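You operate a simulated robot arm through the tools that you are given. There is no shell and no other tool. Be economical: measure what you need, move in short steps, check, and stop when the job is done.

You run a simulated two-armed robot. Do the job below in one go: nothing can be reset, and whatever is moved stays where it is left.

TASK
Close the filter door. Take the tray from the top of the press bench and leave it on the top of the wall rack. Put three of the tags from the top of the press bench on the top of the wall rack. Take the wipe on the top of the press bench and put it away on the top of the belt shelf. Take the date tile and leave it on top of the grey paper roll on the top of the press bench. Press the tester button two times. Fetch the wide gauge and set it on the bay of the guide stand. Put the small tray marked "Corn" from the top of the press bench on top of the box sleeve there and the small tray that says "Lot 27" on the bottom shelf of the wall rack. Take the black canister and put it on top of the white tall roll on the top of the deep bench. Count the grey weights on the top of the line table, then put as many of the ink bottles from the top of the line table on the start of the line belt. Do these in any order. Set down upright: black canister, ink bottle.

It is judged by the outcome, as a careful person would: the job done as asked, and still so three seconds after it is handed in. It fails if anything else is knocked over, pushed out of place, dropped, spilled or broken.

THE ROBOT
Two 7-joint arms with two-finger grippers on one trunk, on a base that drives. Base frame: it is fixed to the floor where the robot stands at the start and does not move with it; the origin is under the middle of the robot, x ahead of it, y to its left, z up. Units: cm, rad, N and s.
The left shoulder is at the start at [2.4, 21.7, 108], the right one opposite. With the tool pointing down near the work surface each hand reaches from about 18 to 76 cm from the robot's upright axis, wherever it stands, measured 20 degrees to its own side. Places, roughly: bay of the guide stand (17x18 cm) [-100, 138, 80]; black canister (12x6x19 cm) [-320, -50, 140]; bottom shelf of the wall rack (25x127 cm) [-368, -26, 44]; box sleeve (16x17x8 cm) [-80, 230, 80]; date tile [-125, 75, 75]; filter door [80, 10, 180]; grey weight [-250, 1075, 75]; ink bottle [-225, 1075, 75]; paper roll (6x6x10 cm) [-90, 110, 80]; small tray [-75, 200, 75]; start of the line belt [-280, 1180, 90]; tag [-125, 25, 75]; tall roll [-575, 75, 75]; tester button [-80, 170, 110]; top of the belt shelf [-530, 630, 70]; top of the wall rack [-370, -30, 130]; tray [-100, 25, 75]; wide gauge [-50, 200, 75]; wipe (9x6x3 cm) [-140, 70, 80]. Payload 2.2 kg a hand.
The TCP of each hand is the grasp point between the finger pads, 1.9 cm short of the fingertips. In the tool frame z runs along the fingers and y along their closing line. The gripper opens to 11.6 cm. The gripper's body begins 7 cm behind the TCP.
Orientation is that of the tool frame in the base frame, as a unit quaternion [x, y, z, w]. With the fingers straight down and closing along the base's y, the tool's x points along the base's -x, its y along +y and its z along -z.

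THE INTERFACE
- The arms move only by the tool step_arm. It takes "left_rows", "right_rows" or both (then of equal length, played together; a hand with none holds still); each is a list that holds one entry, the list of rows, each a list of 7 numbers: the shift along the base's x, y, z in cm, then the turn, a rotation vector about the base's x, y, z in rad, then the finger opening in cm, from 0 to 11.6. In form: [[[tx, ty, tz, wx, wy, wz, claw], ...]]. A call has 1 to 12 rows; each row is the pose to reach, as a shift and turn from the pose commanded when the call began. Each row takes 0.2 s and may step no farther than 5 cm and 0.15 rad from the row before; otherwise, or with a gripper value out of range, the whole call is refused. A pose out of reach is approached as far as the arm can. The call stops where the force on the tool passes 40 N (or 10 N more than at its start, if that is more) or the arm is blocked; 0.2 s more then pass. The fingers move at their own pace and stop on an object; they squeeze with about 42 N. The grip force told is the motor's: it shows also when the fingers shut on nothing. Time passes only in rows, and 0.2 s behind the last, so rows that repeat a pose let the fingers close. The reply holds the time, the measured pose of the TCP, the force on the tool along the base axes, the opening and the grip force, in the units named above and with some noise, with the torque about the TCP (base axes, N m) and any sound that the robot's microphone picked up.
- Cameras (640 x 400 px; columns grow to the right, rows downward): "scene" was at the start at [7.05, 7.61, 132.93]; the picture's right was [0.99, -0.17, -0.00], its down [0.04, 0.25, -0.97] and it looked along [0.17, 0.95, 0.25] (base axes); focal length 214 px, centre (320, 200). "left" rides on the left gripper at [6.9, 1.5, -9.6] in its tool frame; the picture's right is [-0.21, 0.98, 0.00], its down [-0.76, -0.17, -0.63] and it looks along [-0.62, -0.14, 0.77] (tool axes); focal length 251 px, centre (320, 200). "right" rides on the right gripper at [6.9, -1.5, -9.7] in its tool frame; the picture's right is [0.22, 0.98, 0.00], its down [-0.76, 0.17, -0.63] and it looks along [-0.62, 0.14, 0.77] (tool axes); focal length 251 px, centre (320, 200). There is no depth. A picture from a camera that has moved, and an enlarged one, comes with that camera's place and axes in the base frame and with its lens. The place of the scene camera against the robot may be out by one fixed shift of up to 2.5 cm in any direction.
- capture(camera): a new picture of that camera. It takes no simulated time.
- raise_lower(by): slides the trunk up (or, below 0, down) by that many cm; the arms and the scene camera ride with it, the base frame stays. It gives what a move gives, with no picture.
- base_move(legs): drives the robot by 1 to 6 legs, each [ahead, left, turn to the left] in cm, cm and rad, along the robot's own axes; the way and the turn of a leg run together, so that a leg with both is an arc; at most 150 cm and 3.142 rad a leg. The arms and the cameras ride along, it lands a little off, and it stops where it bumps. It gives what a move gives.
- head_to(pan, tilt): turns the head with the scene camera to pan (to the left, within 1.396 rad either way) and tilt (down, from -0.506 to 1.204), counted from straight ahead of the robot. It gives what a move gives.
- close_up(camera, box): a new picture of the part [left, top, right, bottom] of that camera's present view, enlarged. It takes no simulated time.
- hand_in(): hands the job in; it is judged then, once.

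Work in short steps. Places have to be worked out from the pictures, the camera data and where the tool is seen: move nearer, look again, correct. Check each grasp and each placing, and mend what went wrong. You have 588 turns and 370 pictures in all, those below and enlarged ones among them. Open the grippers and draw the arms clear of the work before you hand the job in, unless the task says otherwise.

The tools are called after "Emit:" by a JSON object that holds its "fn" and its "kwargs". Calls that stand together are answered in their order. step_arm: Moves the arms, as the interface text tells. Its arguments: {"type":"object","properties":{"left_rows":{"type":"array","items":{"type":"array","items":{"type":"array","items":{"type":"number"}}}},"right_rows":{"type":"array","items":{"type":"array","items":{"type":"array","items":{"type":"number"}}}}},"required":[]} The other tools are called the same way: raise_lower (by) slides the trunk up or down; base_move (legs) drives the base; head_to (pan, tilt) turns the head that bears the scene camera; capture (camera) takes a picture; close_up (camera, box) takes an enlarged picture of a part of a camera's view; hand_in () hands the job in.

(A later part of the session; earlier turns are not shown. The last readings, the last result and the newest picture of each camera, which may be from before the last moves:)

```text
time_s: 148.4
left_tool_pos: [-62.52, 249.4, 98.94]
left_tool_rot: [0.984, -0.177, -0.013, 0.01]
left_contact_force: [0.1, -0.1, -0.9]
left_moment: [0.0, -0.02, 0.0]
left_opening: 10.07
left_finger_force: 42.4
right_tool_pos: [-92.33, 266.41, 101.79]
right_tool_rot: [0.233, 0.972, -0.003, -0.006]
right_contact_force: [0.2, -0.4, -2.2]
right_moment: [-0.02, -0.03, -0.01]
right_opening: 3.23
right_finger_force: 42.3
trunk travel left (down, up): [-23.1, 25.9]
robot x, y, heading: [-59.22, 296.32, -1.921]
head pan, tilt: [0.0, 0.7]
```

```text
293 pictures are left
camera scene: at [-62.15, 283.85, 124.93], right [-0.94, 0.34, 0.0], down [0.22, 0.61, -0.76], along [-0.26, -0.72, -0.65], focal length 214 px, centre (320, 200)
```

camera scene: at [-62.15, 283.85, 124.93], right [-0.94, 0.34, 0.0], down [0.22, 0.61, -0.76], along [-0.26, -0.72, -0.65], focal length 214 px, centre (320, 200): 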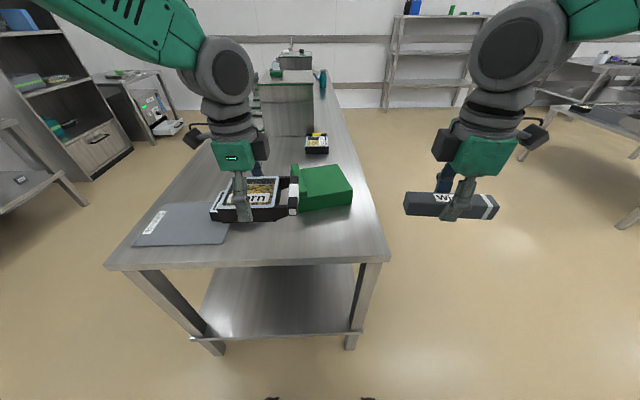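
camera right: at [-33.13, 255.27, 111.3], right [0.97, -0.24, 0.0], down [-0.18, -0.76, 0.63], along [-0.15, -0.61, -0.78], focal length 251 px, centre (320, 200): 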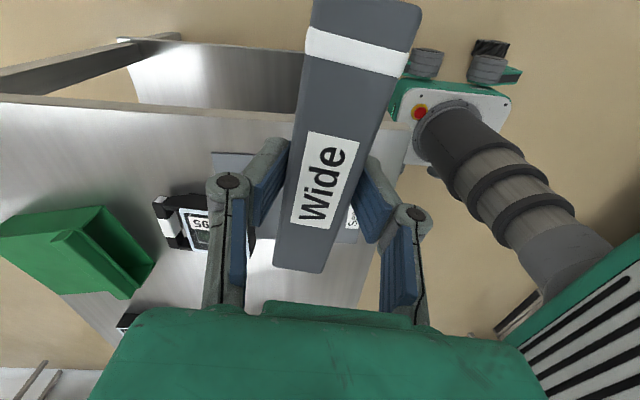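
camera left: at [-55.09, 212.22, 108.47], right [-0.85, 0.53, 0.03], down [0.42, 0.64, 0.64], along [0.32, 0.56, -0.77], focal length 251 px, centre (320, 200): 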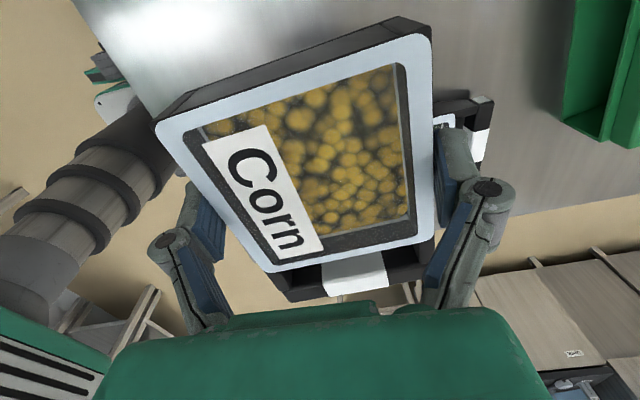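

The sleeve flat top centres near (-81,234), lip along its +x edge. I bring Corn over it at (-79.8,233), rotating 0.22 rad to align.

Emit:
{"fn": "step_arm", "kwargs": {"left_rows": [[[-3, -3, 0, 0, 0, 0.07, 6], [-6, -6, 0, 0, 0, 0.14, 6], [-9, -9, 0, 0, 0, 0.22, 6], [-12, -12, 0, 0, 0, 0.22, 6], [-15, -14.5, 0, 0, 0, 0.22, 6], [-17.3, -16.4, 0, 0, 0, 0.22, 6], [-17.3, -16.4, -3, 0, 0, 0.22, 6]]]}}

Emit:
{"fn": "capture", "kwargs": {"camera": "left"}}

Emit:
{"fn": "close_up", "kwargs": {"camera": "scene", "box": [200, 100, 420, 260]}}

```text
time_s: 150.0
left_tool_pos: [-79.57, 232.92, 95.94]
left_tool_rot: [0.997, -0.069, -0.013, 0.012]
left_contact_force: [-0.5, -0.7, -1.2]
left_moment: [-0.01, -0.01, 0.0]
left_opening: 10.05
left_finger_force: 41.4
right_tool_pos: [-91.95, 266.44, 101.91]
right_tool_rot: [0.234, 0.972, -0.004, -0.008]
right_contact_force: [0.6, -0.1, -1.4]
right_moment: [-0.01, -0.04, 0.01]
right_opening: 3.22
right_finger_force: 42.4
trunk travel left (down, up): [-23.1, 25.9]
robot x, y, heading: [-59.04, 296.1, -1.919]
head pan, tilt: [0.0, 0.7]
```

```text
292 pictures are left
camera left: at [-72.76, 230.58, 105.46], right [-0.35, -0.94, 0.03], down [-0.71, 0.28, 0.65], along [-0.61, 0.2, -0.76], focal length 251 px, centre (320, 200)
```

left: 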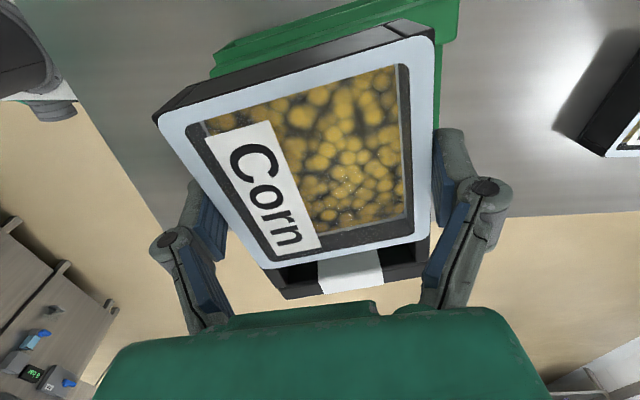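

```text
2.50 times, centred on (310, 180) of scene
camera zoom: at [-62.09, 283.72, 124.93], right [-0.94, 0.34, 0.0], down [0.22, 0.61, -0.76], along [-0.26, -0.72, -0.65], focal length 536 px, centre (345, 250)
```

zoom: 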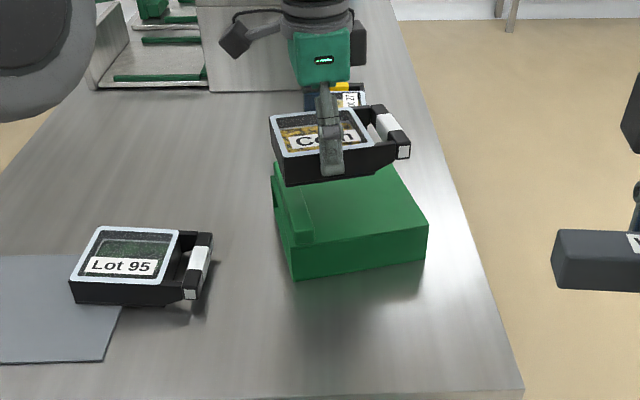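

Consistent from both cameras: sleeve top spans x -88…-71, y 225…241. I shift 0.8 cm to -x and lower.

Emit:
{"fn": "step_arm", "kwargs": {"left_rows": [[[-0.8, 0, -1.5, 0, 0, 0, 6], [-0.8, 0, -3, 0, 0, 0, 6], [-0.8, 0, -4, 0, 0, 0, 6], [-0.8, 0, -4.6, 0, 0, 0, 6], [-0.8, 0, -5.2, 0, 0, 0, 6]]]}}

Emit:
{"fn": "close_up", "kwargs": {"camera": "scene", "box": [200, 100, 420, 260]}}

```text
time_s: 151.2
left_tool_pos: [-80.52, 232.96, 90.91]
left_tool_rot: [0.997, -0.069, -0.013, 0.013]
left_contact_force: [0.2, 0.3, 1.9]
left_moment: [-0.21, -0.14, 0.0]
left_opening: 10.07
left_finger_force: 42.0
right_tool_pos: [-92.11, 266.48, 101.82]
right_tool_rot: [0.234, 0.972, -0.003, -0.008]
right_contact_force: [-0.7, -0.2, -0.9]
right_moment: [-0.04, -0.03, -0.01]
right_opening: 3.23
right_finger_force: 42.0
trunk travel left (down, up): [-23.1, 25.9]
robot x, y, heading: [-59.13, 296.04, -1.927]
head pan, tilt: [0.0, 0.7]
```

```text
2.50 times, centred on (310, 180) of scene
camera zoom: at [-62.26, 283.86, 124.94], right [-0.94, 0.35, 0.0], down [0.22, 0.61, -0.76], along [-0.26, -0.72, -0.65], focal length 536 px, centre (345, 250)
```

zoom: 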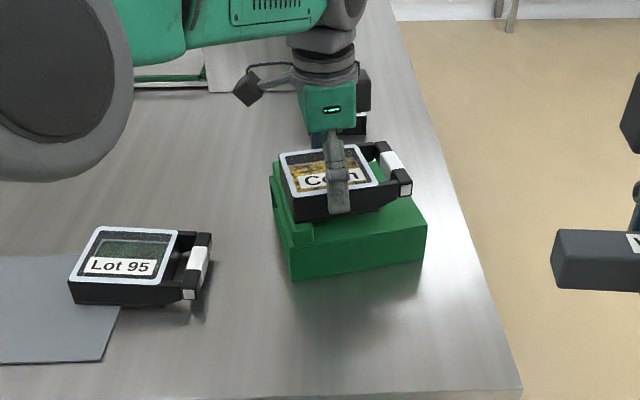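

It touches down inside the lip. I ease 0.2 cm more, open slightly and raise.

Emit:
{"fn": "step_arm", "kwargs": {"left_rows": [[[0, 0, -0.2, 0, 0, 0, 6], [0, 0, -0.2, 0, 0, 0, 10.6], [0, 0, -0.2, 0, 0, 0, 11.2], [0, 0, -0.2, 0, 0, 0, 11.2], [0, 0, 2, 0, 0, 0, 11.3], [0, 0, 5, 0, 0, 0, 11.3], [0, 0, 9, 0, 0, 0, 11.3], [4, 3, 12, 0, 0, 0, 11.3]]]}}

Emit:
{"fn": "close_up", "kwargs": {"camera": "scene", "box": [200, 100, 420, 260]}}

Emit:
{"fn": "capture", "kwargs": {"camera": "left"}}

```text
refused: row 8 steps farther than a row can; nothing moved
```

```text
2.50 times, centred on (310, 180) of scene
camera zoom: at [-62.26, 283.86, 124.94], right [-0.94, 0.35, 0.0], down [0.22, 0.61, -0.76], along [-0.26, -0.72, -0.65], focal length 536 px, centre (345, 250)
```

zoom: 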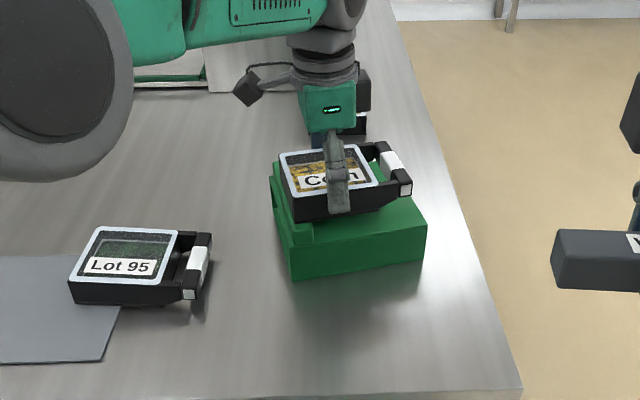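

```text
288 pictures are left
camera left: at [-73.62, 230.62, 100.35], right [-0.35, -0.94, 0.03], down [-0.71, 0.28, 0.65], along [-0.61, 0.2, -0.76], focal length 251 px, centre (320, 200)
```

left: 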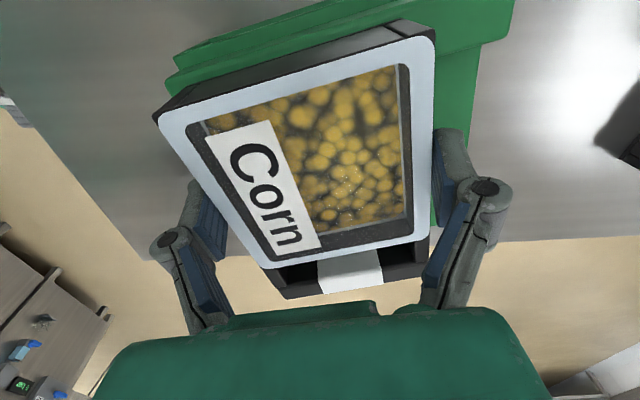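

I avoid batching pictures with risky calls; now release with proper row sizes.

Emit:
{"fn": "step_arm", "kwargs": {"left_rows": [[[0, 0, -0.2, 0, 0, 0, 6], [0, 0, -0.2, 0, 0, 0, 10.6], [0, 0, -0.2, 0, 0, 0, 11.2], [0, 0, -0.2, 0, 0, 0, 11.2], [0, 0, 2, 0, 0, 0, 11.3], [0, 0, 5, 0, 0, 0, 11.3], [0, 0, 9, 0, 0, 0, 11.3], [2, 2, 12, 0, 0, 0, 11.3]]]}}

Emit:
{"fn": "close_up", "kwargs": {"camera": "scene", "box": [200, 100, 420, 260]}}

```text
time_s: 153.0
left_tool_pos: [-78.24, 235.14, 103.13]
left_tool_rot: [0.997, -0.069, -0.014, 0.014]
left_contact_force: [1.0, 0.2, 0.6]
left_moment: [-0.03, 0.04, -0.01]
left_opening: 11.32
left_finger_force: 0.1
right_tool_pos: [-91.91, 266.66, 102.06]
right_tool_rot: [0.234, 0.972, -0.005, -0.009]
right_contact_force: [0.8, 0.0, -0.6]
right_moment: [-0.02, 0.0, 0.01]
right_opening: 3.24
right_finger_force: 42.5
trunk travel left (down, up): [-23.1, 25.9]
robot x, y, heading: [-59.03, 296.34, -1.926]
head pan, tilt: [0.0, 0.7]
```

```text
2.50 times, centred on (310, 180) of scene
camera zoom: at [-62.07, 284.23, 125.0], right [-0.94, 0.35, 0.0], down [0.22, 0.6, -0.77], along [-0.26, -0.72, -0.64], focal length 536 px, centre (345, 250)
```

zoom: 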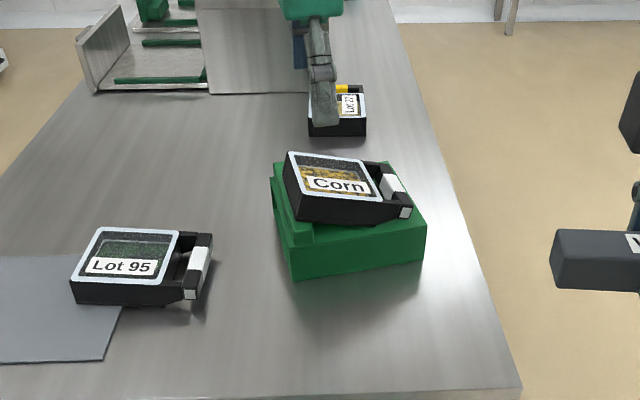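

The tray looks tilted — perhaps resting on the lip. I zoom in.

Emit:
{"fn": "close_up", "kwargs": {"camera": "scene", "box": [285, 145, 385, 215]}}

Emit:
{"fn": "capture", "kwargs": {"camera": "left"}}

```text
5.71 times, centred on (335, 180) of scene
camera zoom: at [-62.07, 284.23, 125.0], right [-0.94, 0.35, 0.0], down [0.22, 0.6, -0.77], along [-0.26, -0.72, -0.64], focal length 1226 px, centre (234, 314)
```

zoom: 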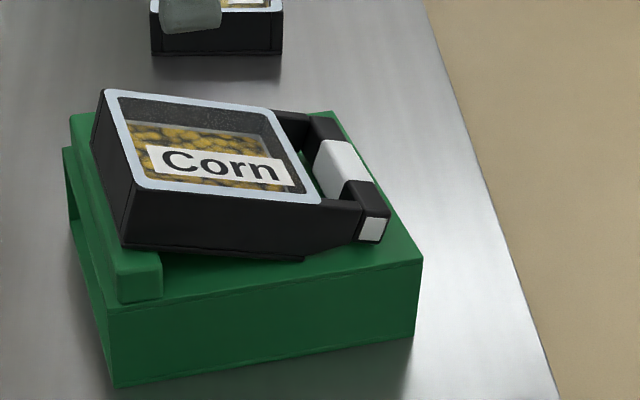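

```text
285 pictures are left
camera left: at [-71.39, 232.95, 112.59], right [-0.35, -0.94, 0.03], down [-0.71, 0.29, 0.65], along [-0.62, 0.2, -0.76], focal length 251 px, centre (320, 200)
```

left: 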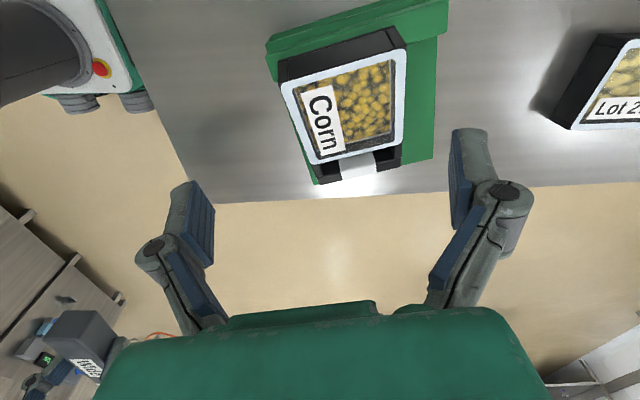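

The tray's left edge sits on the lip. I regrip it, lift, shift 2.2 cm to -x and 0.8 to -y, and set it down again.

Emit:
{"fn": "step_arm", "kwargs": {"left_rows": [[[-2.28, -2.2, -2, 0, 0, 0, 11.5], [-2.28, -2.2, -5, 0, 0, 0, 11.5], [-2.28, -2.2, -8, 0, 0, 0, 11.5], [-2.28, -2.2, -10.5, 0, 0, 0, 11.5], [-2.28, -2.2, -12, 0, 0, 0, 11.5], [-2.28, -2.2, -12, 0, 0, 0, 9], [-2.28, -2.2, -12, 0, 0, 0, 6], [-2.28, -2.2, -12, 0, 0, 0, 6], [-2.28, -2.2, -10.5, 0, 0, 0, 6], [-2.28, -2.2, -9, 0, 0, 0, 6], [-3.4, -2.6, -9, 0, 0, 0, 6], [-4.5, -3, -9, 0, 0, 0, 6]]]}}

Emit:
{"fn": "close_up", "kwargs": {"camera": "scene", "box": [285, 145, 385, 215]}}

```text
time_s: 155.6
left_tool_pos: [-81.66, 233.14, 93.49]
left_tool_rot: [0.998, -0.068, -0.012, 0.012]
left_contact_force: [1.0, 0.7, -2.0]
left_moment: [0.01, 0.01, 0.0]
left_opening: 9.73
left_finger_force: 41.7
left hand out of reach, approached as far as the arm can: row 1, 11, 12
right_tool_pos: [-92.21, 266.52, 101.92]
right_tool_rot: [0.234, 0.972, -0.003, -0.007]
right_contact_force: [0.2, -0.1, -0.7]
right_moment: [0.0, -0.02, 0.01]
right_opening: 3.25
right_finger_force: 41.7
trunk travel left (down, up): [-23.1, 25.9]
robot x, y, heading: [-59.13, 296.29, -1.926]
head pan, tilt: [0.0, 0.7]
```

```text
5.71 times, centred on (335, 180) of scene
camera zoom: at [-62.31, 283.83, 124.93], right [-0.94, 0.35, 0.0], down [0.22, 0.61, -0.76], along [-0.26, -0.72, -0.65], focal length 1226 px, centre (234, 314)
```

zoom: 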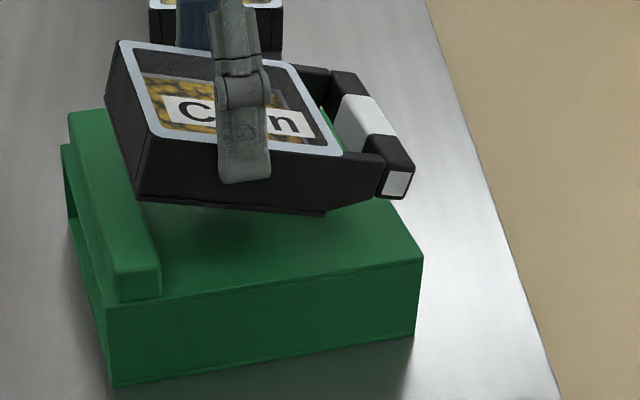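

At the arm's reach limit; I nudge the base 4 cm ahead and 3 right, then correct with the arm.

Emit:
{"fn": "base_move", "kwargs": {"legs": [[4, -3, 0]]}}

Emit:
{"fn": "step_arm", "kwargs": {"left_rows": [[[0, 0, 0, 0, 0, 0, 6], [0, 0, 0, 0, 0, 0, 6], [0, 0, 0, 0, 0, 0, 6], [0, 0, 0, 0, 0, 0, 6], [0, 0, 0, 0, 0, 0, 6]]]}}

Emit:
{"fn": "close_up", "kwargs": {"camera": "scene", "box": [265, 145, 385, 225]}}

```text
time_s: 156.5
left_tool_pos: [-84.45, 229.66, 93.42]
left_tool_rot: [0.997, -0.068, -0.018, 0.009]
left_contact_force: [1.2, -0.8, -1.3]
left_moment: [0.02, 0.08, -0.02]
left_opening: 9.74
left_finger_force: 42.1
right_tool_pos: [-94.81, 263.19, 102.16]
right_tool_rot: [0.232, 0.973, -0.003, -0.014]
right_contact_force: [1.1, -1.0, -2.0]
right_moment: [0.06, 0.05, 0.04]
right_opening: 3.25
right_finger_force: 41.8
trunk travel left (down, up): [-23.1, 25.9]
robot x, y, heading: [-62.77, 293.69, -1.93]
head pan, tilt: [0.0, 0.7]
```

```text
time_s: 157.7
left_tool_pos: [-84.96, 230.06, 93.73]
left_tool_rot: [0.998, -0.067, -0.016, 0.012]
left_contact_force: [0.7, -0.4, -1.1]
left_moment: [-0.02, -0.03, 0.01]
left_opening: 9.7
left_finger_force: 42.6
right_tool_pos: [-95.16, 263.56, 102.12]
right_tool_rot: [0.233, 0.972, -0.004, -0.012]
right_contact_force: [-0.2, 0.4, -0.9]
right_moment: [0.01, 0.03, -0.01]
right_opening: 3.24
right_finger_force: 42.1
trunk travel left (down, up): [-23.1, 25.9]
robot x, y, heading: [-62.65, 293.45, -1.932]
head pan, tilt: [0.0, 0.7]
```

```text
5.00 times, centred on (325, 185) of scene
camera zoom: at [-65.78, 280.84, 124.92], right [-0.94, 0.34, 0.0], down [0.22, 0.61, -0.76], along [-0.26, -0.71, -0.65], focal length 1072 px, centre (295, 275)
```

zoom: 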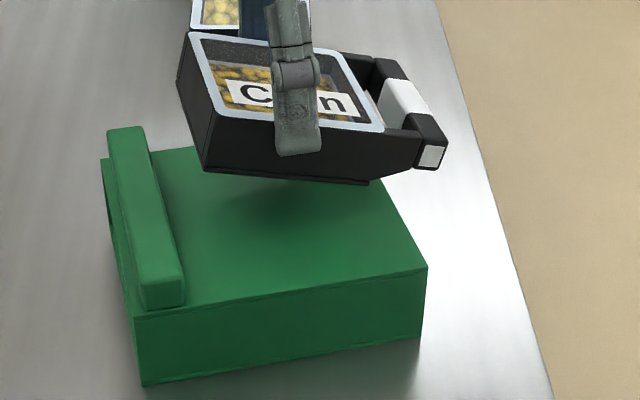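

I move (+1.2,+2.8) and lower until contact.

Emit:
{"fn": "step_arm", "kwargs": {"left_rows": [[[0.6, 1.4, 0, 0, 0, 0, 6], [1.2, 2.8, 0, 0, 0, 0, 6], [1.2, 2.8, -1, 0, 0, 0, 6]]]}}

Emit:
{"fn": "close_up", "kwargs": {"camera": "scene", "box": [265, 145, 385, 225]}}

```text
time_s: 158.5
left_tool_pos: [-83.31, 232.63, 92.6]
left_tool_rot: [0.998, -0.066, -0.019, 0.012]
left_contact_force: [0.6, 0.8, -1.3]
left_moment: [0.0, -0.02, 0.0]
left_opening: 9.73
left_finger_force: 41.9
right_tool_pos: [-94.71, 263.34, 102.13]
right_tool_rot: [0.233, 0.972, -0.004, -0.015]
right_contact_force: [-0.3, -1.0, -1.7]
right_moment: [-0.02, 0.0, 0.0]
right_opening: 3.23
right_finger_force: 42.1
trunk travel left (down, up): [-23.1, 25.9]
robot x, y, heading: [-62.81, 293.66, -1.922]
head pan, tilt: [0.0, 0.7]
```

```text
5.00 times, centred on (325, 185) of scene
camera zoom: at [-65.39, 280.63, 124.91], right [-0.94, 0.34, 0.0], down [0.22, 0.61, -0.76], along [-0.26, -0.71, -0.65], focal length 1072 px, centre (295, 275)
```

zoom: 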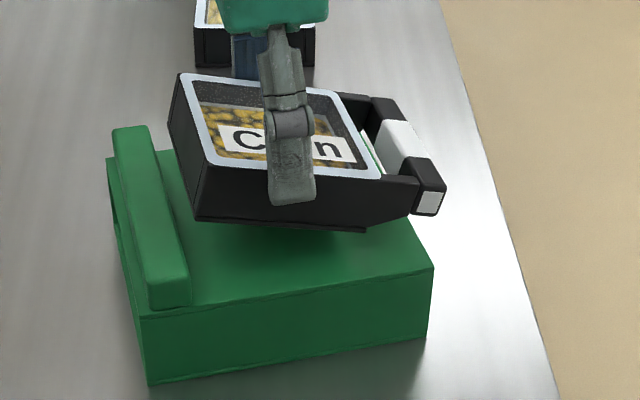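

Emit:
{"fn": "step_arm", "kwargs": {"left_rows": [[[-0.6, 0.2, -0.5, 0, 0, 0, 6], [-0.6, 0.2, -1.0, 0, 0, 0, 6], [-0.6, 0.2, -1.5, 0, 0, 0, 6], [-0.6, 0.2, -1.9, 0, 0, 0, 6]]]}}

Emit:
{"fn": "close_up", "kwargs": {"camera": "scene", "box": [265, 145, 385, 225]}}

```text
time_s: 159.5
left_tool_pos: [-84.72, 233.34, 91.07]
left_tool_rot: [0.997, -0.069, -0.013, 0.013]
left_contact_force: [0.6, 0.1, 1.7]
left_moment: [-0.18, 0.08, 0.09]
left_opening: 9.71
left_finger_force: 41.8
right_tool_pos: [-95.82, 263.84, 102.1]
right_tool_rot: [0.233, 0.972, -0.005, -0.01]
right_contact_force: [-0.1, 0.3, -2.1]
right_moment: [-0.04, 0.0, -0.04]
right_opening: 3.24
right_finger_force: 42.2
trunk travel left (down, up): [-23.1, 25.9]
robot x, y, heading: [-63.04, 293.56, -1.927]
head pan, tilt: [0.0, 0.7]
```

```text
5.00 times, centred on (325, 185) of scene
camera zoom: at [-66.76, 281.29, 124.93], right [-0.94, 0.34, -0.01], down [0.23, 0.61, -0.76], along [-0.26, -0.72, -0.65], focal length 1072 px, centre (295, 275)
```

zoom: 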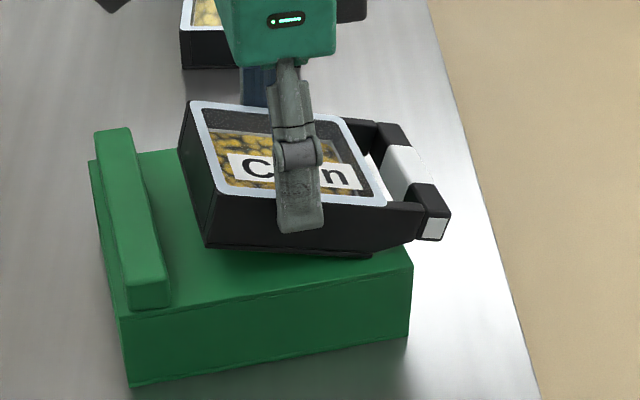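

I lift 0.5, shift 1 cm back toward the lip, lower and release.

Emit:
{"fn": "step_arm", "kwargs": {"left_rows": [[[0, 0, 0.6, 0, 0, 0, 6], [1.0, 0, 0.6, 0, 0, 0, 6], [1.0, 0, -0.3, 0, 0, 0, 6], [1.0, 0, -0.6, 0, 0, 0, 6], [1.0, 0, -0.6, 0, 0, 0, 10.3], [1.0, 0, -0.6, 0, 0, 0, 11.0], [1.0, 0, -0.6, 0, 0, 0, 11.2], [1.0, 0, 2, 0, 0, 0, 11.3], [1.0, 0, 5, 0, 0, 0, 11.3], [1.0, 0, 9, 0, 0, 0, 11.3]]]}}

Emit:
{"fn": "close_up", "kwargs": {"camera": "scene", "box": [265, 145, 385, 225]}}

```text
time_s: 161.7
left_tool_pos: [-82.65, 233.02, 99.99]
left_tool_rot: [0.998, -0.067, -0.018, 0.011]
left_contact_force: [-0.4, 1.1, 0.3]
left_moment: [0.0, 0.0, 0.02]
left_opening: 11.31
left_finger_force: 0.1
right_tool_pos: [-94.64, 263.5, 102.24]
right_tool_rot: [0.232, 0.973, -0.004, -0.015]
right_contact_force: [-0.2, 0.4, -0.8]
right_moment: [0.0, 0.02, 0.07]
right_opening: 3.25
right_finger_force: 41.9
trunk travel left (down, up): [-23.1, 25.9]
robot x, y, heading: [-62.9, 293.88, -1.925]
head pan, tilt: [0.0, 0.7]
```

```text
5.00 times, centred on (325, 185) of scene
camera zoom: at [-65.8, 281.0, 124.94], right [-0.94, 0.34, 0.0], down [0.22, 0.61, -0.76], along [-0.26, -0.72, -0.65], focal length 1072 px, centre (295, 275)
```

zoom: 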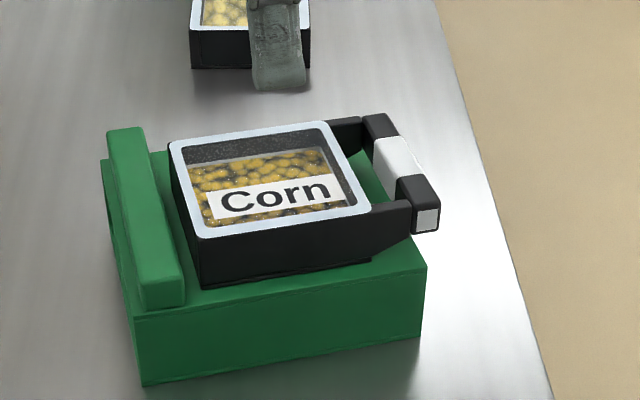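

Corn now sits flat on the sleeve. I retract the left hand, then drive back round to the front of the bench for the tester button and the gauge.

Emit:
{"fn": "step_arm", "kwargs": {"left_rows": [[[2, 4, 1, 0, 0, 0, 8], [4, 8, 2, 0, 0, 0, 4], [6, 12, 3, 0, 0, 0, 0], [8, 16, 4, 0, 0, 0, 0], [10, 20, 5, 0, 0, 0, 0]]]}}

Emit:
{"fn": "base_move", "kwargs": {"legs": [[-5, 0, 0], [0, 0, -1.531], [-88, 0, 0], [0, 115, 0]]}}

Emit:
{"fn": "head_to", "kwargs": {"pan": 0, "tilt": 0.6}}

Emit:
{"fn": "capture", "kwargs": {"camera": "scene"}}

```text
time_s: 162.9
left_tool_pos: [-72.87, 253.22, 104.88]
left_tool_rot: [0.997, -0.068, -0.017, 0.013]
left_contact_force: [-0.1, 0.6, 0.3]
left_moment: [-0.03, 0.04, -0.02]
left_opening: 0.0
left_finger_force: 27.8
right_tool_pos: [-94.97, 263.65, 102.29]
right_tool_rot: [0.233, 0.972, -0.005, -0.013]
right_contact_force: [0.0, 0.0, -1.6]
right_moment: [-0.01, 0.01, -0.04]
right_opening: 3.23
right_finger_force: 41.7
trunk travel left (down, up): [-23.1, 25.9]
robot x, y, heading: [-63.18, 293.56, -1.926]
head pan, tilt: [0.0, 0.7]
```

```text
time_s: 177.3
left_tool_pos: [-55.05, 169.8, 104.85]
left_tool_rot: [-0.671, 0.741, 0.021, 0.003]
left_contact_force: [-0.6, -0.9, 0.2]
left_moment: [0.0, -0.02, 0.01]
left_opening: 0.0
left_finger_force: 28.3
right_tool_pos: [-45.41, 192.22, 102.09]
right_tool_rot: [0.842, 0.539, 0.005, -0.012]
right_contact_force: [-0.5, -0.7, -1.3]
right_moment: [0.0, 0.02, 0.01]
right_opening: 3.24
right_finger_force: 42.3
trunk travel left (down, up): [-23.1, 25.9]
robot x, y, heading: [-14.24, 160.89, 2.823]
head pan, tilt: [0.0, 0.7]
```

```text
time_s: 178.0
left_tool_pos: [-54.96, 169.76, 104.93]
left_tool_rot: [-0.671, 0.741, 0.021, 0.002]
left_contact_force: [0.1, 0.8, 0.5]
left_moment: [0.0, -0.03, 0.01]
left_opening: 0.02
left_finger_force: 28.4
right_tool_pos: [-45.28, 192.0, 102.38]
right_tool_rot: [0.843, 0.538, 0.005, -0.013]
right_contact_force: [-0.6, 0.7, -1.5]
right_moment: [0.0, 0.0, -0.02]
right_opening: 3.25
right_finger_force: 42.7
trunk travel left (down, up): [-23.1, 25.9]
robot x, y, heading: [-14.24, 161.37, 2.823]
head pan, tilt: [0.0, 0.6]
```

```text
279 pictures are left
camera scene: at [-25.15, 164.69, 125.8], right [0.31, 0.95, 0.0], down [0.54, -0.18, -0.82], along [-0.78, 0.26, -0.57], focal length 214 px, centre (320, 200)
```

scene: 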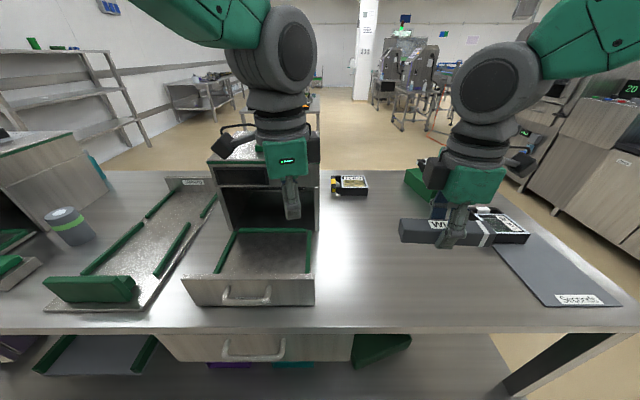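

I raise the left hand clear above the tester and look at its top.

Emit:
{"fn": "step_arm", "kwargs": {"left_rows": [[[2, 0, 4, 0, 0, 0, 0], [4, -1, 8, 0, 0, 0, 0], [5, -2, 12, 0, 0, 0, 0], [5, -4, 15, 0, 0, 0, 0], [5, -6, 17, 0, 0, 0, 0]]]}}

Emit:
{"fn": "capture", "kwargs": {"camera": "scene"}}

Emit:
{"fn": "capture", "kwargs": {"camera": "left"}}

```text
time_s: 179.2
left_tool_pos: [-49.81, 163.43, 121.79]
left_tool_rot: [-0.67, 0.742, 0.021, 0.003]
left_contact_force: [-0.1, 0.0, -0.1]
left_moment: [-0.01, 0.0, -0.02]
left_opening: 0.0
left_finger_force: 28.6
right_tool_pos: [-45.14, 191.85, 102.32]
right_tool_rot: [0.843, 0.538, 0.005, -0.014]
right_contact_force: [-1.2, -0.2, -2.5]
right_moment: [-0.02, 0.02, -0.03]
right_opening: 3.2
right_finger_force: 42.4
trunk travel left (down, up): [-23.1, 25.9]
robot x, y, heading: [-14.06, 161.25, 2.827]
head pan, tilt: [0.0, 0.6]
```

```text
278 pictures are left
camera scene: at [-25.17, 164.4, 125.81], right [0.31, 0.95, 0.0], down [0.54, -0.18, -0.82], along [-0.78, 0.26, -0.57], focal length 214 px, centre (320, 200)
```

scene: 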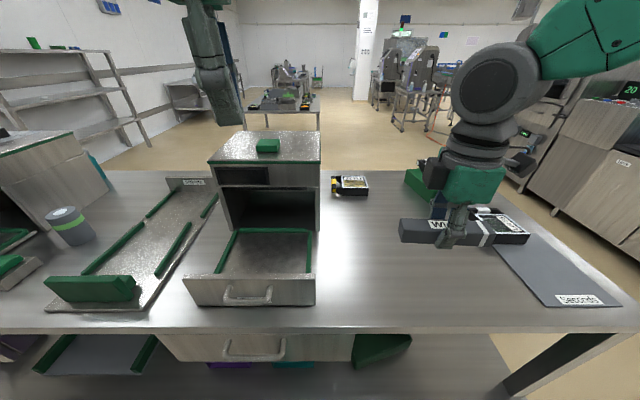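

```text
277 pictures are left
camera left: at [-51.8, 156.36, 131.31], right [-0.95, 0.31, 0.03], down [0.26, 0.71, 0.65], along [0.18, 0.63, -0.76], focal length 251 px, centre (320, 200)
```

left: 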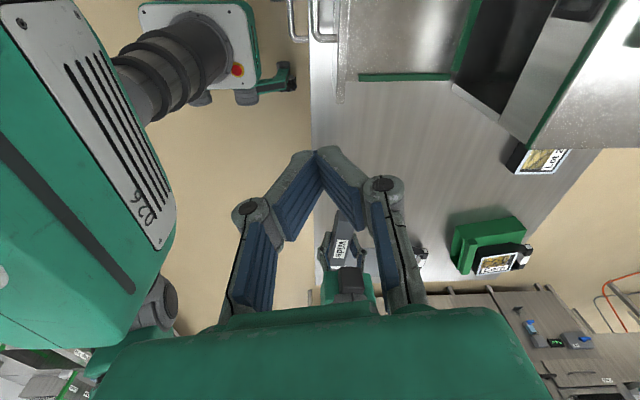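

I turn the left hand back so its camera faces the tester.

Emit:
{"fn": "step_arm", "kwargs": {"left_rows": [[[0, 0, 0, 0, 0, 0.14, 0], [0, 0, 0, 0, 0, 0.28, 0], [0, 0, 0, 0, 0, 0.42, 0], [0, 0, 0, 0, 0, 0.56, 0], [0, 0, 0, 0, 0, 0.7, 0], [0, 0, 0, 0, 0, 0.84, 0], [0, 0, 0, 0, 0, 0.98, 0], [0, 0, 0, 0, 0, 1.12, 0], [0, 0, 0, 0, 0, 1.26, 0], [0, 0, 0, 0, 0, 1.357, 0]]]}}

Emit:
{"fn": "capture", "kwargs": {"camera": "left"}}

```text
time_s: 181.4
left_tool_pos: [-49.84, 163.7, 121.95]
left_tool_rot: [0.988, -0.154, -0.017, 0.013]
left_contact_force: [-0.1, 0.3, 0.0]
left_moment: [0.03, 0.01, 0.04]
left_opening: 0.0
left_finger_force: 28.2
right_tool_pos: [-45.14, 192.06, 102.21]
right_tool_rot: [0.843, 0.537, 0.004, -0.013]
right_contact_force: [0.4, -0.2, -0.8]
right_moment: [0.0, 0.04, -0.01]
right_opening: 3.23
right_finger_force: 42.4
trunk travel left (down, up): [-23.1, 25.9]
robot x, y, heading: [-14.22, 161.22, 2.824]
head pan, tilt: [0.0, 0.6]
```

```text
276 pictures are left
camera left: at [-43.37, 160.24, 131.35], right [-0.5, -0.86, 0.04], down [-0.64, 0.4, 0.65], along [-0.58, 0.31, -0.76], focal length 251 px, centre (320, 200)
```

left: 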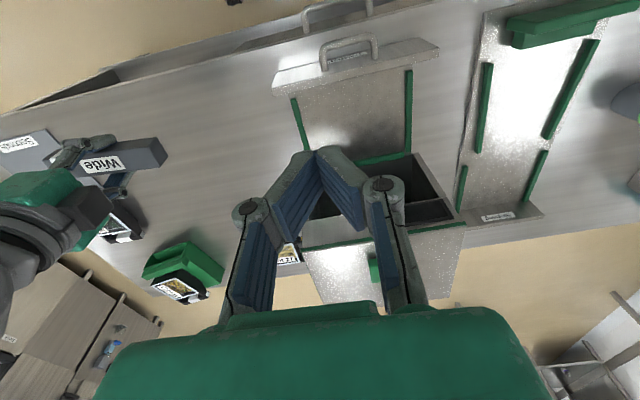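

Button at about (-79.3,169.8), top near z≈107–109. I move the closed fingers above it.

Emit:
{"fn": "step_arm", "kwargs": {"left_rows": [[[-4, 1, 0, 0, 0, 0, 0], [-8, 2, 0, 0, 0, 0, 0], [-12, 3, 0, 0, 0, 0, 0], [-16, 3.6, 0, 0, 0, 0, 0], [-20, 4.2, -1, 0, 0, 0, 0], [-24, 5, -2, 0, 0, 0, 0], [-27, 5.6, -3, 0, 0, 0, 0], [-29.5, 6.1, -5, 0, 0, 0, 0]]]}}

Emit:
{"fn": "capture", "kwargs": {"camera": "left"}}

Emit:
{"fn": "close_up", "kwargs": {"camera": "scene", "box": [180, 80, 340, 200]}}

```text
time_s: 183.2
left_tool_pos: [-79.49, 169.84, 116.77]
left_tool_rot: [0.988, -0.156, -0.016, 0.013]
left_contact_force: [-0.9, 1.4, -0.2]
left_moment: [-0.02, -0.03, 0.0]
left_opening: 0.02
left_finger_force: 27.8
right_tool_pos: [-45.43, 192.08, 102.16]
right_tool_rot: [0.843, 0.538, 0.006, -0.012]
right_contact_force: [-0.6, 0.5, -1.7]
right_moment: [-0.01, -0.01, 0.0]
right_opening: 3.22
right_finger_force: 41.9
trunk travel left (down, up): [-23.1, 25.9]
robot x, y, heading: [-14.09, 161.34, 2.822]
head pan, tilt: [0.0, 0.6]
```

```text
275 pictures are left
camera left: at [-73.05, 166.45, 126.18], right [-0.51, -0.86, 0.03], down [-0.65, 0.4, 0.65], along [-0.57, 0.31, -0.76], focal length 251 px, centre (320, 200)
```

left: 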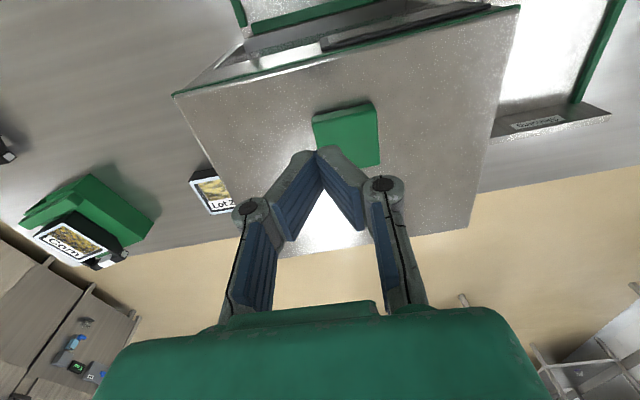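

```text
3.33 times, centred on (260, 140) of scene
camera zoom: at [-25.55, 164.8, 125.75], right [0.31, 0.95, 0.0], down [0.54, -0.18, -0.82], along [-0.78, 0.25, -0.57], focal length 715 px, centre (520, 400)
```

zoom: 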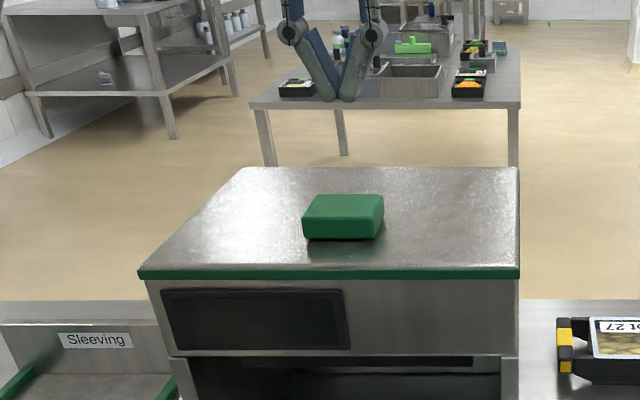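

Button centre ≈(-81.5,169.2). I shift and lower to just above it.

Emit:
{"fn": "step_arm", "kwargs": {"left_rows": [[[-1.8, -0.5, 0, 0, 0, 0, 0], [-1.8, -0.5, -2, 0, 0, 0, 0], [-1.8, -0.5, -4, 0, 0, 0, 0], [-1.8, -0.5, -5, 0, 0, 0, 0]]]}}

Emit:
{"fn": "capture", "kwargs": {"camera": "left"}}

```text
time_s: 184.2
left_tool_pos: [-81.68, 169.74, 112.01]
left_tool_rot: [0.987, -0.157, -0.016, 0.012]
left_contact_force: [-0.1, -0.2, 0.3]
left_moment: [0.0, 0.01, 0.03]
left_opening: 0.0
left_finger_force: 28.2
left hand out of reach, approached as far as the arm can: row 1, 2, 4
right_tool_pos: [-45.21, 192.0, 102.28]
right_tool_rot: [0.843, 0.538, 0.005, -0.013]
right_contact_force: [0.5, 0.9, -1.4]
right_moment: [-0.02, 0.01, 0.01]
right_opening: 3.23
right_finger_force: 42.1
trunk travel left (down, up): [-23.1, 25.9]
robot x, y, heading: [-14.23, 161.09, 2.829]
head pan, tilt: [0.0, 0.6]
```

```text
273 pictures are left
camera left: at [-75.18, 166.21, 121.5], right [-0.51, -0.86, 0.04], down [-0.65, 0.4, 0.65], along [-0.57, 0.3, -0.76], focal length 251 px, centre (320, 200)
```

left: 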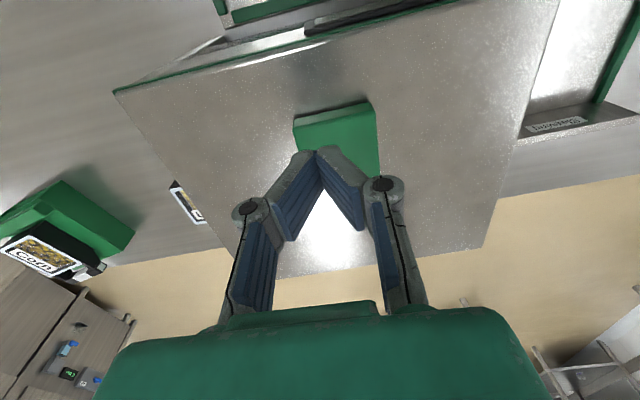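

Fingertips are over the button. I press down slowly.

Emit:
{"fn": "step_arm", "kwargs": {"left_rows": [[[0, 0, -0.7, 0, 0, 0, 0], [0, 0, -1.4, 0, 0, 0, 0], [0, 0, -2.1, 0, 0, 0, 0], [0, 0, -2.8, 0, 0, 0, 0], [0, 0, -3.5, 0, 0, 0, 0]]]}}

```text
time_s: 185.4
left_tool_pos: [-82.44, 170.25, 108.83]
left_tool_rot: [0.988, -0.156, -0.017, 0.012]
left_contact_force: [-0.2, -0.1, -0.5]
left_moment: [-0.02, 0.01, 0.02]
left_opening: 0.03
left_finger_force: 28.6
left hand out of reach, approached as far as the arm can: row 2, 3, 4, 5
right_tool_pos: [-45.04, 192.07, 102.25]
right_tool_rot: [0.843, 0.538, 0.006, -0.012]
right_contact_force: [-0.6, -0.5, -2.2]
right_moment: [0.01, 0.03, -0.02]
right_opening: 3.21
right_finger_force: 42.2
trunk travel left (down, up): [-23.1, 25.9]
robot x, y, heading: [-14.33, 161.26, 2.824]
head pan, tilt: [0.0, 0.6]
```

No contact yet and near reach limit; I lift 3 cm and move the base 5 cm closer.

Emit:
{"fn": "step_arm", "kwargs": {"left_rows": [[[0.5, 0, 2, 0, 0, 0, 0], [1, 0, 4, 0, 0, 0, 0]]]}}

Emit:
{"fn": "base_move", "kwargs": {"legs": [[5, 0, 0]]}}

Emit:
{"fn": "step_arm", "kwargs": {"left_rows": [[[2, -1, 0, 0, 0, 0, 0], [4, -2, 0, 0, 0, 0, 0], [4, -2, -1, 0, 0, 0, 0], [4, -2, -2, 0, 0, 0, 0]]]}}

Emit:
{"fn": "capture", "kwargs": {"camera": "left"}}

```text
time_s: 186.0
left_tool_pos: [-81.25, 169.9, 112.91]
left_tool_rot: [0.988, -0.156, -0.018, 0.012]
left_contact_force: [0.0, 0.0, 0.3]
left_moment: [-0.01, 0.0, -0.01]
left_opening: 0.0
left_finger_force: 28.6
left hand out of reach, approached as far as the arm can: row 2
right_tool_pos: [-45.19, 191.98, 102.29]
right_tool_rot: [0.843, 0.538, 0.005, -0.013]
right_contact_force: [1.1, -0.3, -1.7]
right_moment: [0.0, 0.0, 0.01]
right_opening: 3.2
right_finger_force: 41.7
trunk travel left (down, up): [-23.1, 25.9]
robot x, y, heading: [-14.15, 161.2, 2.824]
head pan, tilt: [0.0, 0.6]
```

```text
time_s: 186.9
left_tool_pos: [-85.88, 171.61, 112.79]
left_tool_rot: [0.987, -0.157, -0.018, 0.013]
left_contact_force: [-0.2, -0.4, -0.2]
left_moment: [0.01, -0.01, 0.02]
left_opening: 0.0
left_finger_force: 28.1
right_tool_pos: [-49.78, 193.55, 102.07]
right_tool_rot: [0.843, 0.538, 0.006, -0.012]
right_contact_force: [0.8, 0.1, -2.3]
right_moment: [-0.01, -0.04, -0.04]
right_opening: 3.2
right_finger_force: 42.3
trunk travel left (down, up): [-23.1, 25.9]
robot x, y, heading: [-18.89, 162.79, 2.822]
head pan, tilt: [0.0, 0.6]
```

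```text
time_s: 187.9
left_tool_pos: [-81.47, 169.38, 111.07]
left_tool_rot: [0.987, -0.156, -0.019, 0.011]
left_contact_force: [0.0, -1.2, 0.2]
left_moment: [0.01, 0.04, 0.0]
left_opening: 0.0
left_finger_force: 28.4
right_tool_pos: [-49.5, 193.43, 102.39]
right_tool_rot: [0.843, 0.538, 0.004, -0.015]
right_contact_force: [-0.4, 0.0, -1.4]
right_moment: [-0.03, 0.01, -0.04]
right_opening: 3.23
right_finger_force: 42.1
trunk travel left (down, up): [-23.1, 25.9]
robot x, y, heading: [-18.71, 162.94, 2.831]
head pan, tilt: [0.0, 0.6]
```

```text
272 pictures are left
camera left: at [-75.03, 165.93, 120.53], right [-0.51, -0.86, 0.04], down [-0.64, 0.4, 0.65], along [-0.58, 0.31, -0.76], focal length 251 px, centre (320, 200)
```

left: 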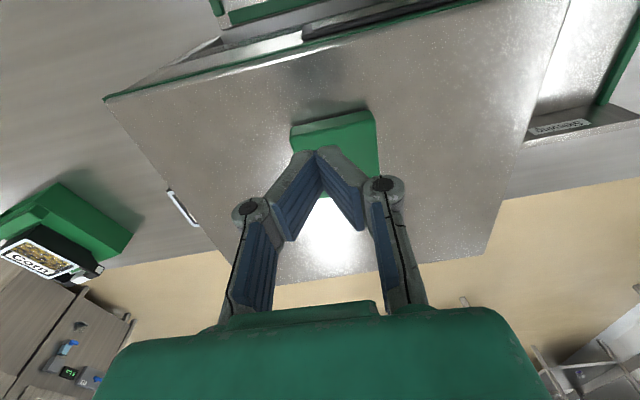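

I shift 1.4 cm further in to hit the button's middle, then press slowly.

Emit:
{"fn": "step_arm", "kwargs": {"left_rows": [[[-1.4, 0, 0, 0, 0, 0, 0], [-1.4, 0, -0.7, 0, 0, 0, 0], [-1.4, 0, -1.4, 0, 0, 0, 0], [-1.4, 0, -2.1, 0, 0, 0, 0], [-1.4, 0, -2.8, 0, 0, 0, 0], [-1.4, 0, -3.2, 0, 0, 0, 0]]]}}

```text
time_s: 189.3
left_tool_pos: [-82.96, 169.38, 107.9]
left_tool_rot: [0.988, -0.156, -0.019, 0.012]
left_contact_force: [-1.0, -1.0, 0.8]
left_moment: [-0.03, -0.04, -0.03]
left_opening: 0.0
left_finger_force: 28.6
right_tool_pos: [-49.57, 193.48, 102.28]
right_tool_rot: [0.843, 0.537, 0.005, -0.015]
right_contact_force: [0.1, 0.0, -1.4]
right_moment: [-0.03, 0.01, -0.03]
right_opening: 3.23
right_finger_force: 41.7
trunk travel left (down, up): [-23.1, 25.9]
robot x, y, heading: [-18.85, 162.69, 2.825]
head pan, tilt: [0.0, 0.6]
```

Tip at z≈106, still no contact; I go on down slowly.

Emit:
{"fn": "step_arm", "kwargs": {"left_rows": [[[0, 0, -0.4, 0, 0, 0, 0], [0, 0, -0.8, 0, 0, 0, 0], [0, 0, -1.2, 0, 0, 0, 0]]]}}

Emit:
{"fn": "capture", "kwargs": {"camera": "left"}}

```text
time_s: 190.1
left_tool_pos: [-83.0, 169.57, 106.99]
left_tool_rot: [0.987, -0.156, -0.022, 0.011]
left_contact_force: [-3.3, -0.5, 18.0]
left_moment: [0.01, -0.09, -0.01]
left_opening: 0.56
left_finger_force: 28.6
right_tool_pos: [-49.45, 193.41, 102.5]
right_tool_rot: [0.843, 0.538, 0.004, -0.014]
right_contact_force: [-0.2, -0.6, -1.9]
right_moment: [-0.04, 0.0, 0.01]
right_opening: 3.26
right_finger_force: 42.2
trunk travel left (down, up): [-23.1, 25.9]
robot x, y, heading: [-18.64, 162.53, 2.829]
head pan, tilt: [0.0, 0.6]
heard: click
```

```text
271 pictures are left
camera left: at [-76.38, 165.98, 116.31], right [-0.5, -0.86, 0.04], down [-0.64, 0.4, 0.66], along [-0.58, 0.31, -0.75], focal length 251 px, centre (320, 200)
```

left: 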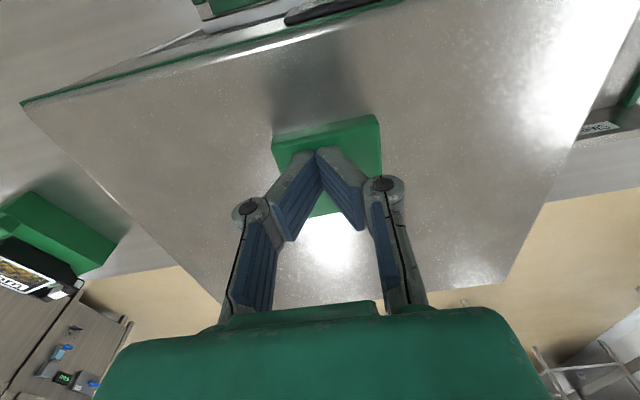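

A click was heard (1 press). I raise 2.5 cm to let it spring back, then press again the same way.

Emit:
{"fn": "step_arm", "kwargs": {"left_rows": [[[0, 0, 1, 0, 0, 0, 0], [0, 0, 2.5, 0, 0, 0, 0], [0, 0, 2.5, 0, 0, 0, 0], [0, 0, 2.5, 0, 0, 0, 0]]]}}

Emit:
{"fn": "step_arm", "kwargs": {"left_rows": [[[0, 0, -0.8, 0, 0, 0, 0], [0, 0, -1.5, 0, 0, 0, 0], [0, 0, -1.9, 0, 0, 0, 0], [0, 0, -2.3, 0, 0, 0, 0], [0, 0, -2.6, 0, 0, 0, 0]]]}}

```text
time_s: 191.1
left_tool_pos: [-82.87, 169.5, 109.02]
left_tool_rot: [0.988, -0.156, -0.019, 0.012]
left_contact_force: [0.3, -0.2, -0.9]
left_moment: [-0.03, 0.01, -0.01]
left_opening: 0.01
left_finger_force: 28.9
right_tool_pos: [-49.58, 193.44, 102.33]
right_tool_rot: [0.843, 0.538, 0.005, -0.014]
right_contact_force: [-0.6, -1.3, -1.0]
right_moment: [-0.02, 0.02, -0.02]
right_opening: 3.2
right_finger_force: 41.4
trunk travel left (down, up): [-23.1, 25.9]
robot x, y, heading: [-18.78, 162.66, 2.829]
head pan, tilt: [0.0, 0.6]
```

```text
time_s: 192.3
left_tool_pos: [-82.92, 169.45, 106.82]
left_tool_rot: [0.987, -0.156, -0.023, 0.011]
left_contact_force: [-6.2, 1.5, 24.2]
left_moment: [0.02, -0.09, -0.03]
left_opening: 0.62
left_finger_force: 28.5
right_tool_pos: [-49.42, 193.43, 102.31]
right_tool_rot: [0.843, 0.538, 0.003, -0.014]
right_contact_force: [0.5, 0.1, -1.8]
right_moment: [-0.02, -0.01, -0.02]
right_opening: 3.23
right_finger_force: 42.1
trunk travel left (down, up): [-23.1, 25.9]
robot x, y, heading: [-18.78, 162.37, 2.825]
head pan, tilt: [0.0, 0.6]
heard: click
```

Second click. I lift away, retract the left hand, and drive 77 cm left to the guide stand.

Emit:
{"fn": "step_arm", "kwargs": {"left_rows": [[[0, 0, 3, 0, 0, 0, 0], [0, 0, 7, 0, 0, 0, 0], [4, -1, 10, 0, 0, 0, 0], [8, -2, 12, 0, 0, 0, 0], [12, -3, 14, 0, 0, 0, 0], [16, -4, 14, 0, 0, 0, 0], [20, -5, 14, 0, 0, 0, 0], [24, -6, 14, 0, 0, 0, 0], [28, -7, 14, 0, 0, 0, 0], [32, -10, 14, 0, 0, 0, 0]]]}}

Emit:
{"fn": "base_move", "kwargs": {"legs": [[-4, 77, 0]]}}

Emit:
{"fn": "capture", "kwargs": {"camera": "scene"}}

```text
refused: row 3 steps farther than a row can; nothing moved
```

```text
time_s: 196.5
left_tool_pos: [-103.3, 95.66, 106.34]
left_tool_rot: [0.987, -0.16, -0.019, 0.013]
left_contact_force: [-0.8, -0.1, -0.6]
left_moment: [-0.01, -0.03, 0.0]
left_opening: 0.0
left_finger_force: 28.8
right_tool_pos: [-69.7, 119.5, 102.32]
right_tool_rot: [0.845, 0.535, 0.004, -0.014]
right_contact_force: [0.1, -0.3, -1.8]
right_moment: [-0.01, 0.0, 0.03]
right_opening: 3.25
right_finger_force: 42.0
trunk travel left (down, up): [-23.1, 25.9]
robot x, y, heading: [-39.42, 88.39, 2.819]
head pan, tilt: [0.0, 0.6]
```

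```text
270 pictures are left
camera scene: at [-50.18, 92.54, 125.79], right [0.32, 0.95, 0.0], down [0.54, -0.19, -0.82], along [-0.78, 0.26, -0.57], focal length 214 px, centre (320, 200)
```

scene: 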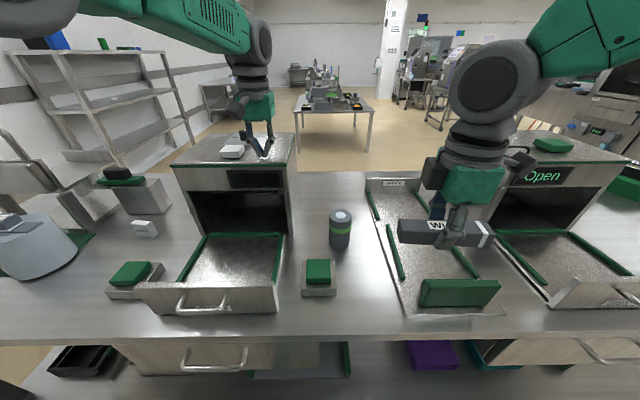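

The arm call was refused but the base moved — I must not batch those. First I lift the left hand straight up and check for damage.

Emit:
{"fn": "step_arm", "kwargs": {"left_rows": [[[0, 0, 3, 0, 0, 0, 0], [0, 0, 7, 0, 0, 0, 0], [0, 0, 11, 0, 0, 0, 0], [0, 0, 15, 0, 0, 0, 0]]]}}

Emit:
{"fn": "close_up", "kwargs": {"camera": "scene", "box": [80, 90, 360, 260]}}

Emit:
{"fn": "close_up", "kwargs": {"camera": "scene", "box": [440, 90, 640, 310]}}

```text
time_s: 197.5
left_tool_pos: [-103.84, 94.43, 120.76]
left_tool_rot: [0.987, -0.16, -0.019, 0.007]
left_contact_force: [0.8, -0.9, 0.6]
left_moment: [0.0, -0.03, 0.02]
left_opening: 0.0
left_finger_force: 28.4
left hand out of reach, approached as far as the arm can: row 4
right_tool_pos: [-69.89, 118.34, 102.52]
right_tool_rot: [0.845, 0.535, 0.008, -0.017]
right_contact_force: [0.7, 0.3, -1.2]
right_moment: [0.0, -0.01, 0.05]
right_opening: 3.25
right_finger_force: 42.2
trunk travel left (down, up): [-23.1, 25.9]
robot x, y, heading: [-39.47, 88.15, 2.816]
head pan, tilt: [0.0, 0.6]
```

```text
2.29 times, centred on (220, 175) of scene
camera zoom: at [-50.63, 91.49, 125.77], right [0.32, 0.95, 0.0], down [0.54, -0.18, -0.82], along [-0.78, 0.26, -0.57], focal length 490 px, centre (549, 257)
```

zoom: 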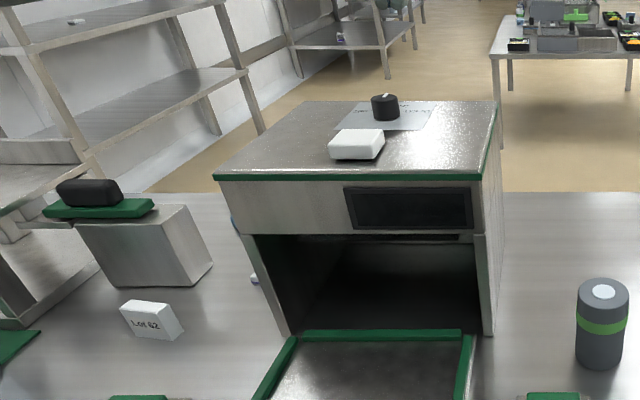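

```text
1.82 times, centred on (540, 200) of scene
camera zoom: at [-50.63, 91.49, 125.77], right [0.32, 0.95, 0.0], down [0.54, -0.18, -0.82], along [-0.78, 0.26, -0.57], focal length 390 px, centre (-80, 200)
```

zoom: 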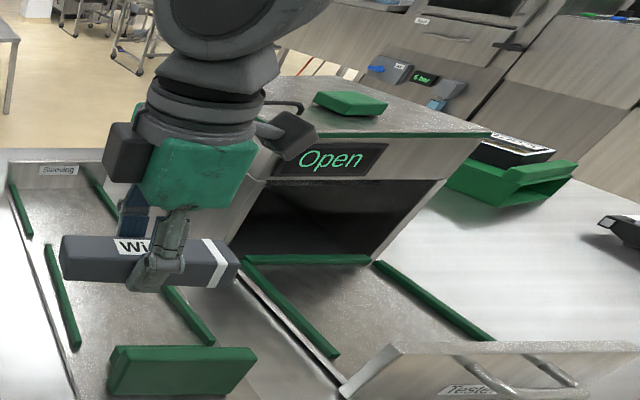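

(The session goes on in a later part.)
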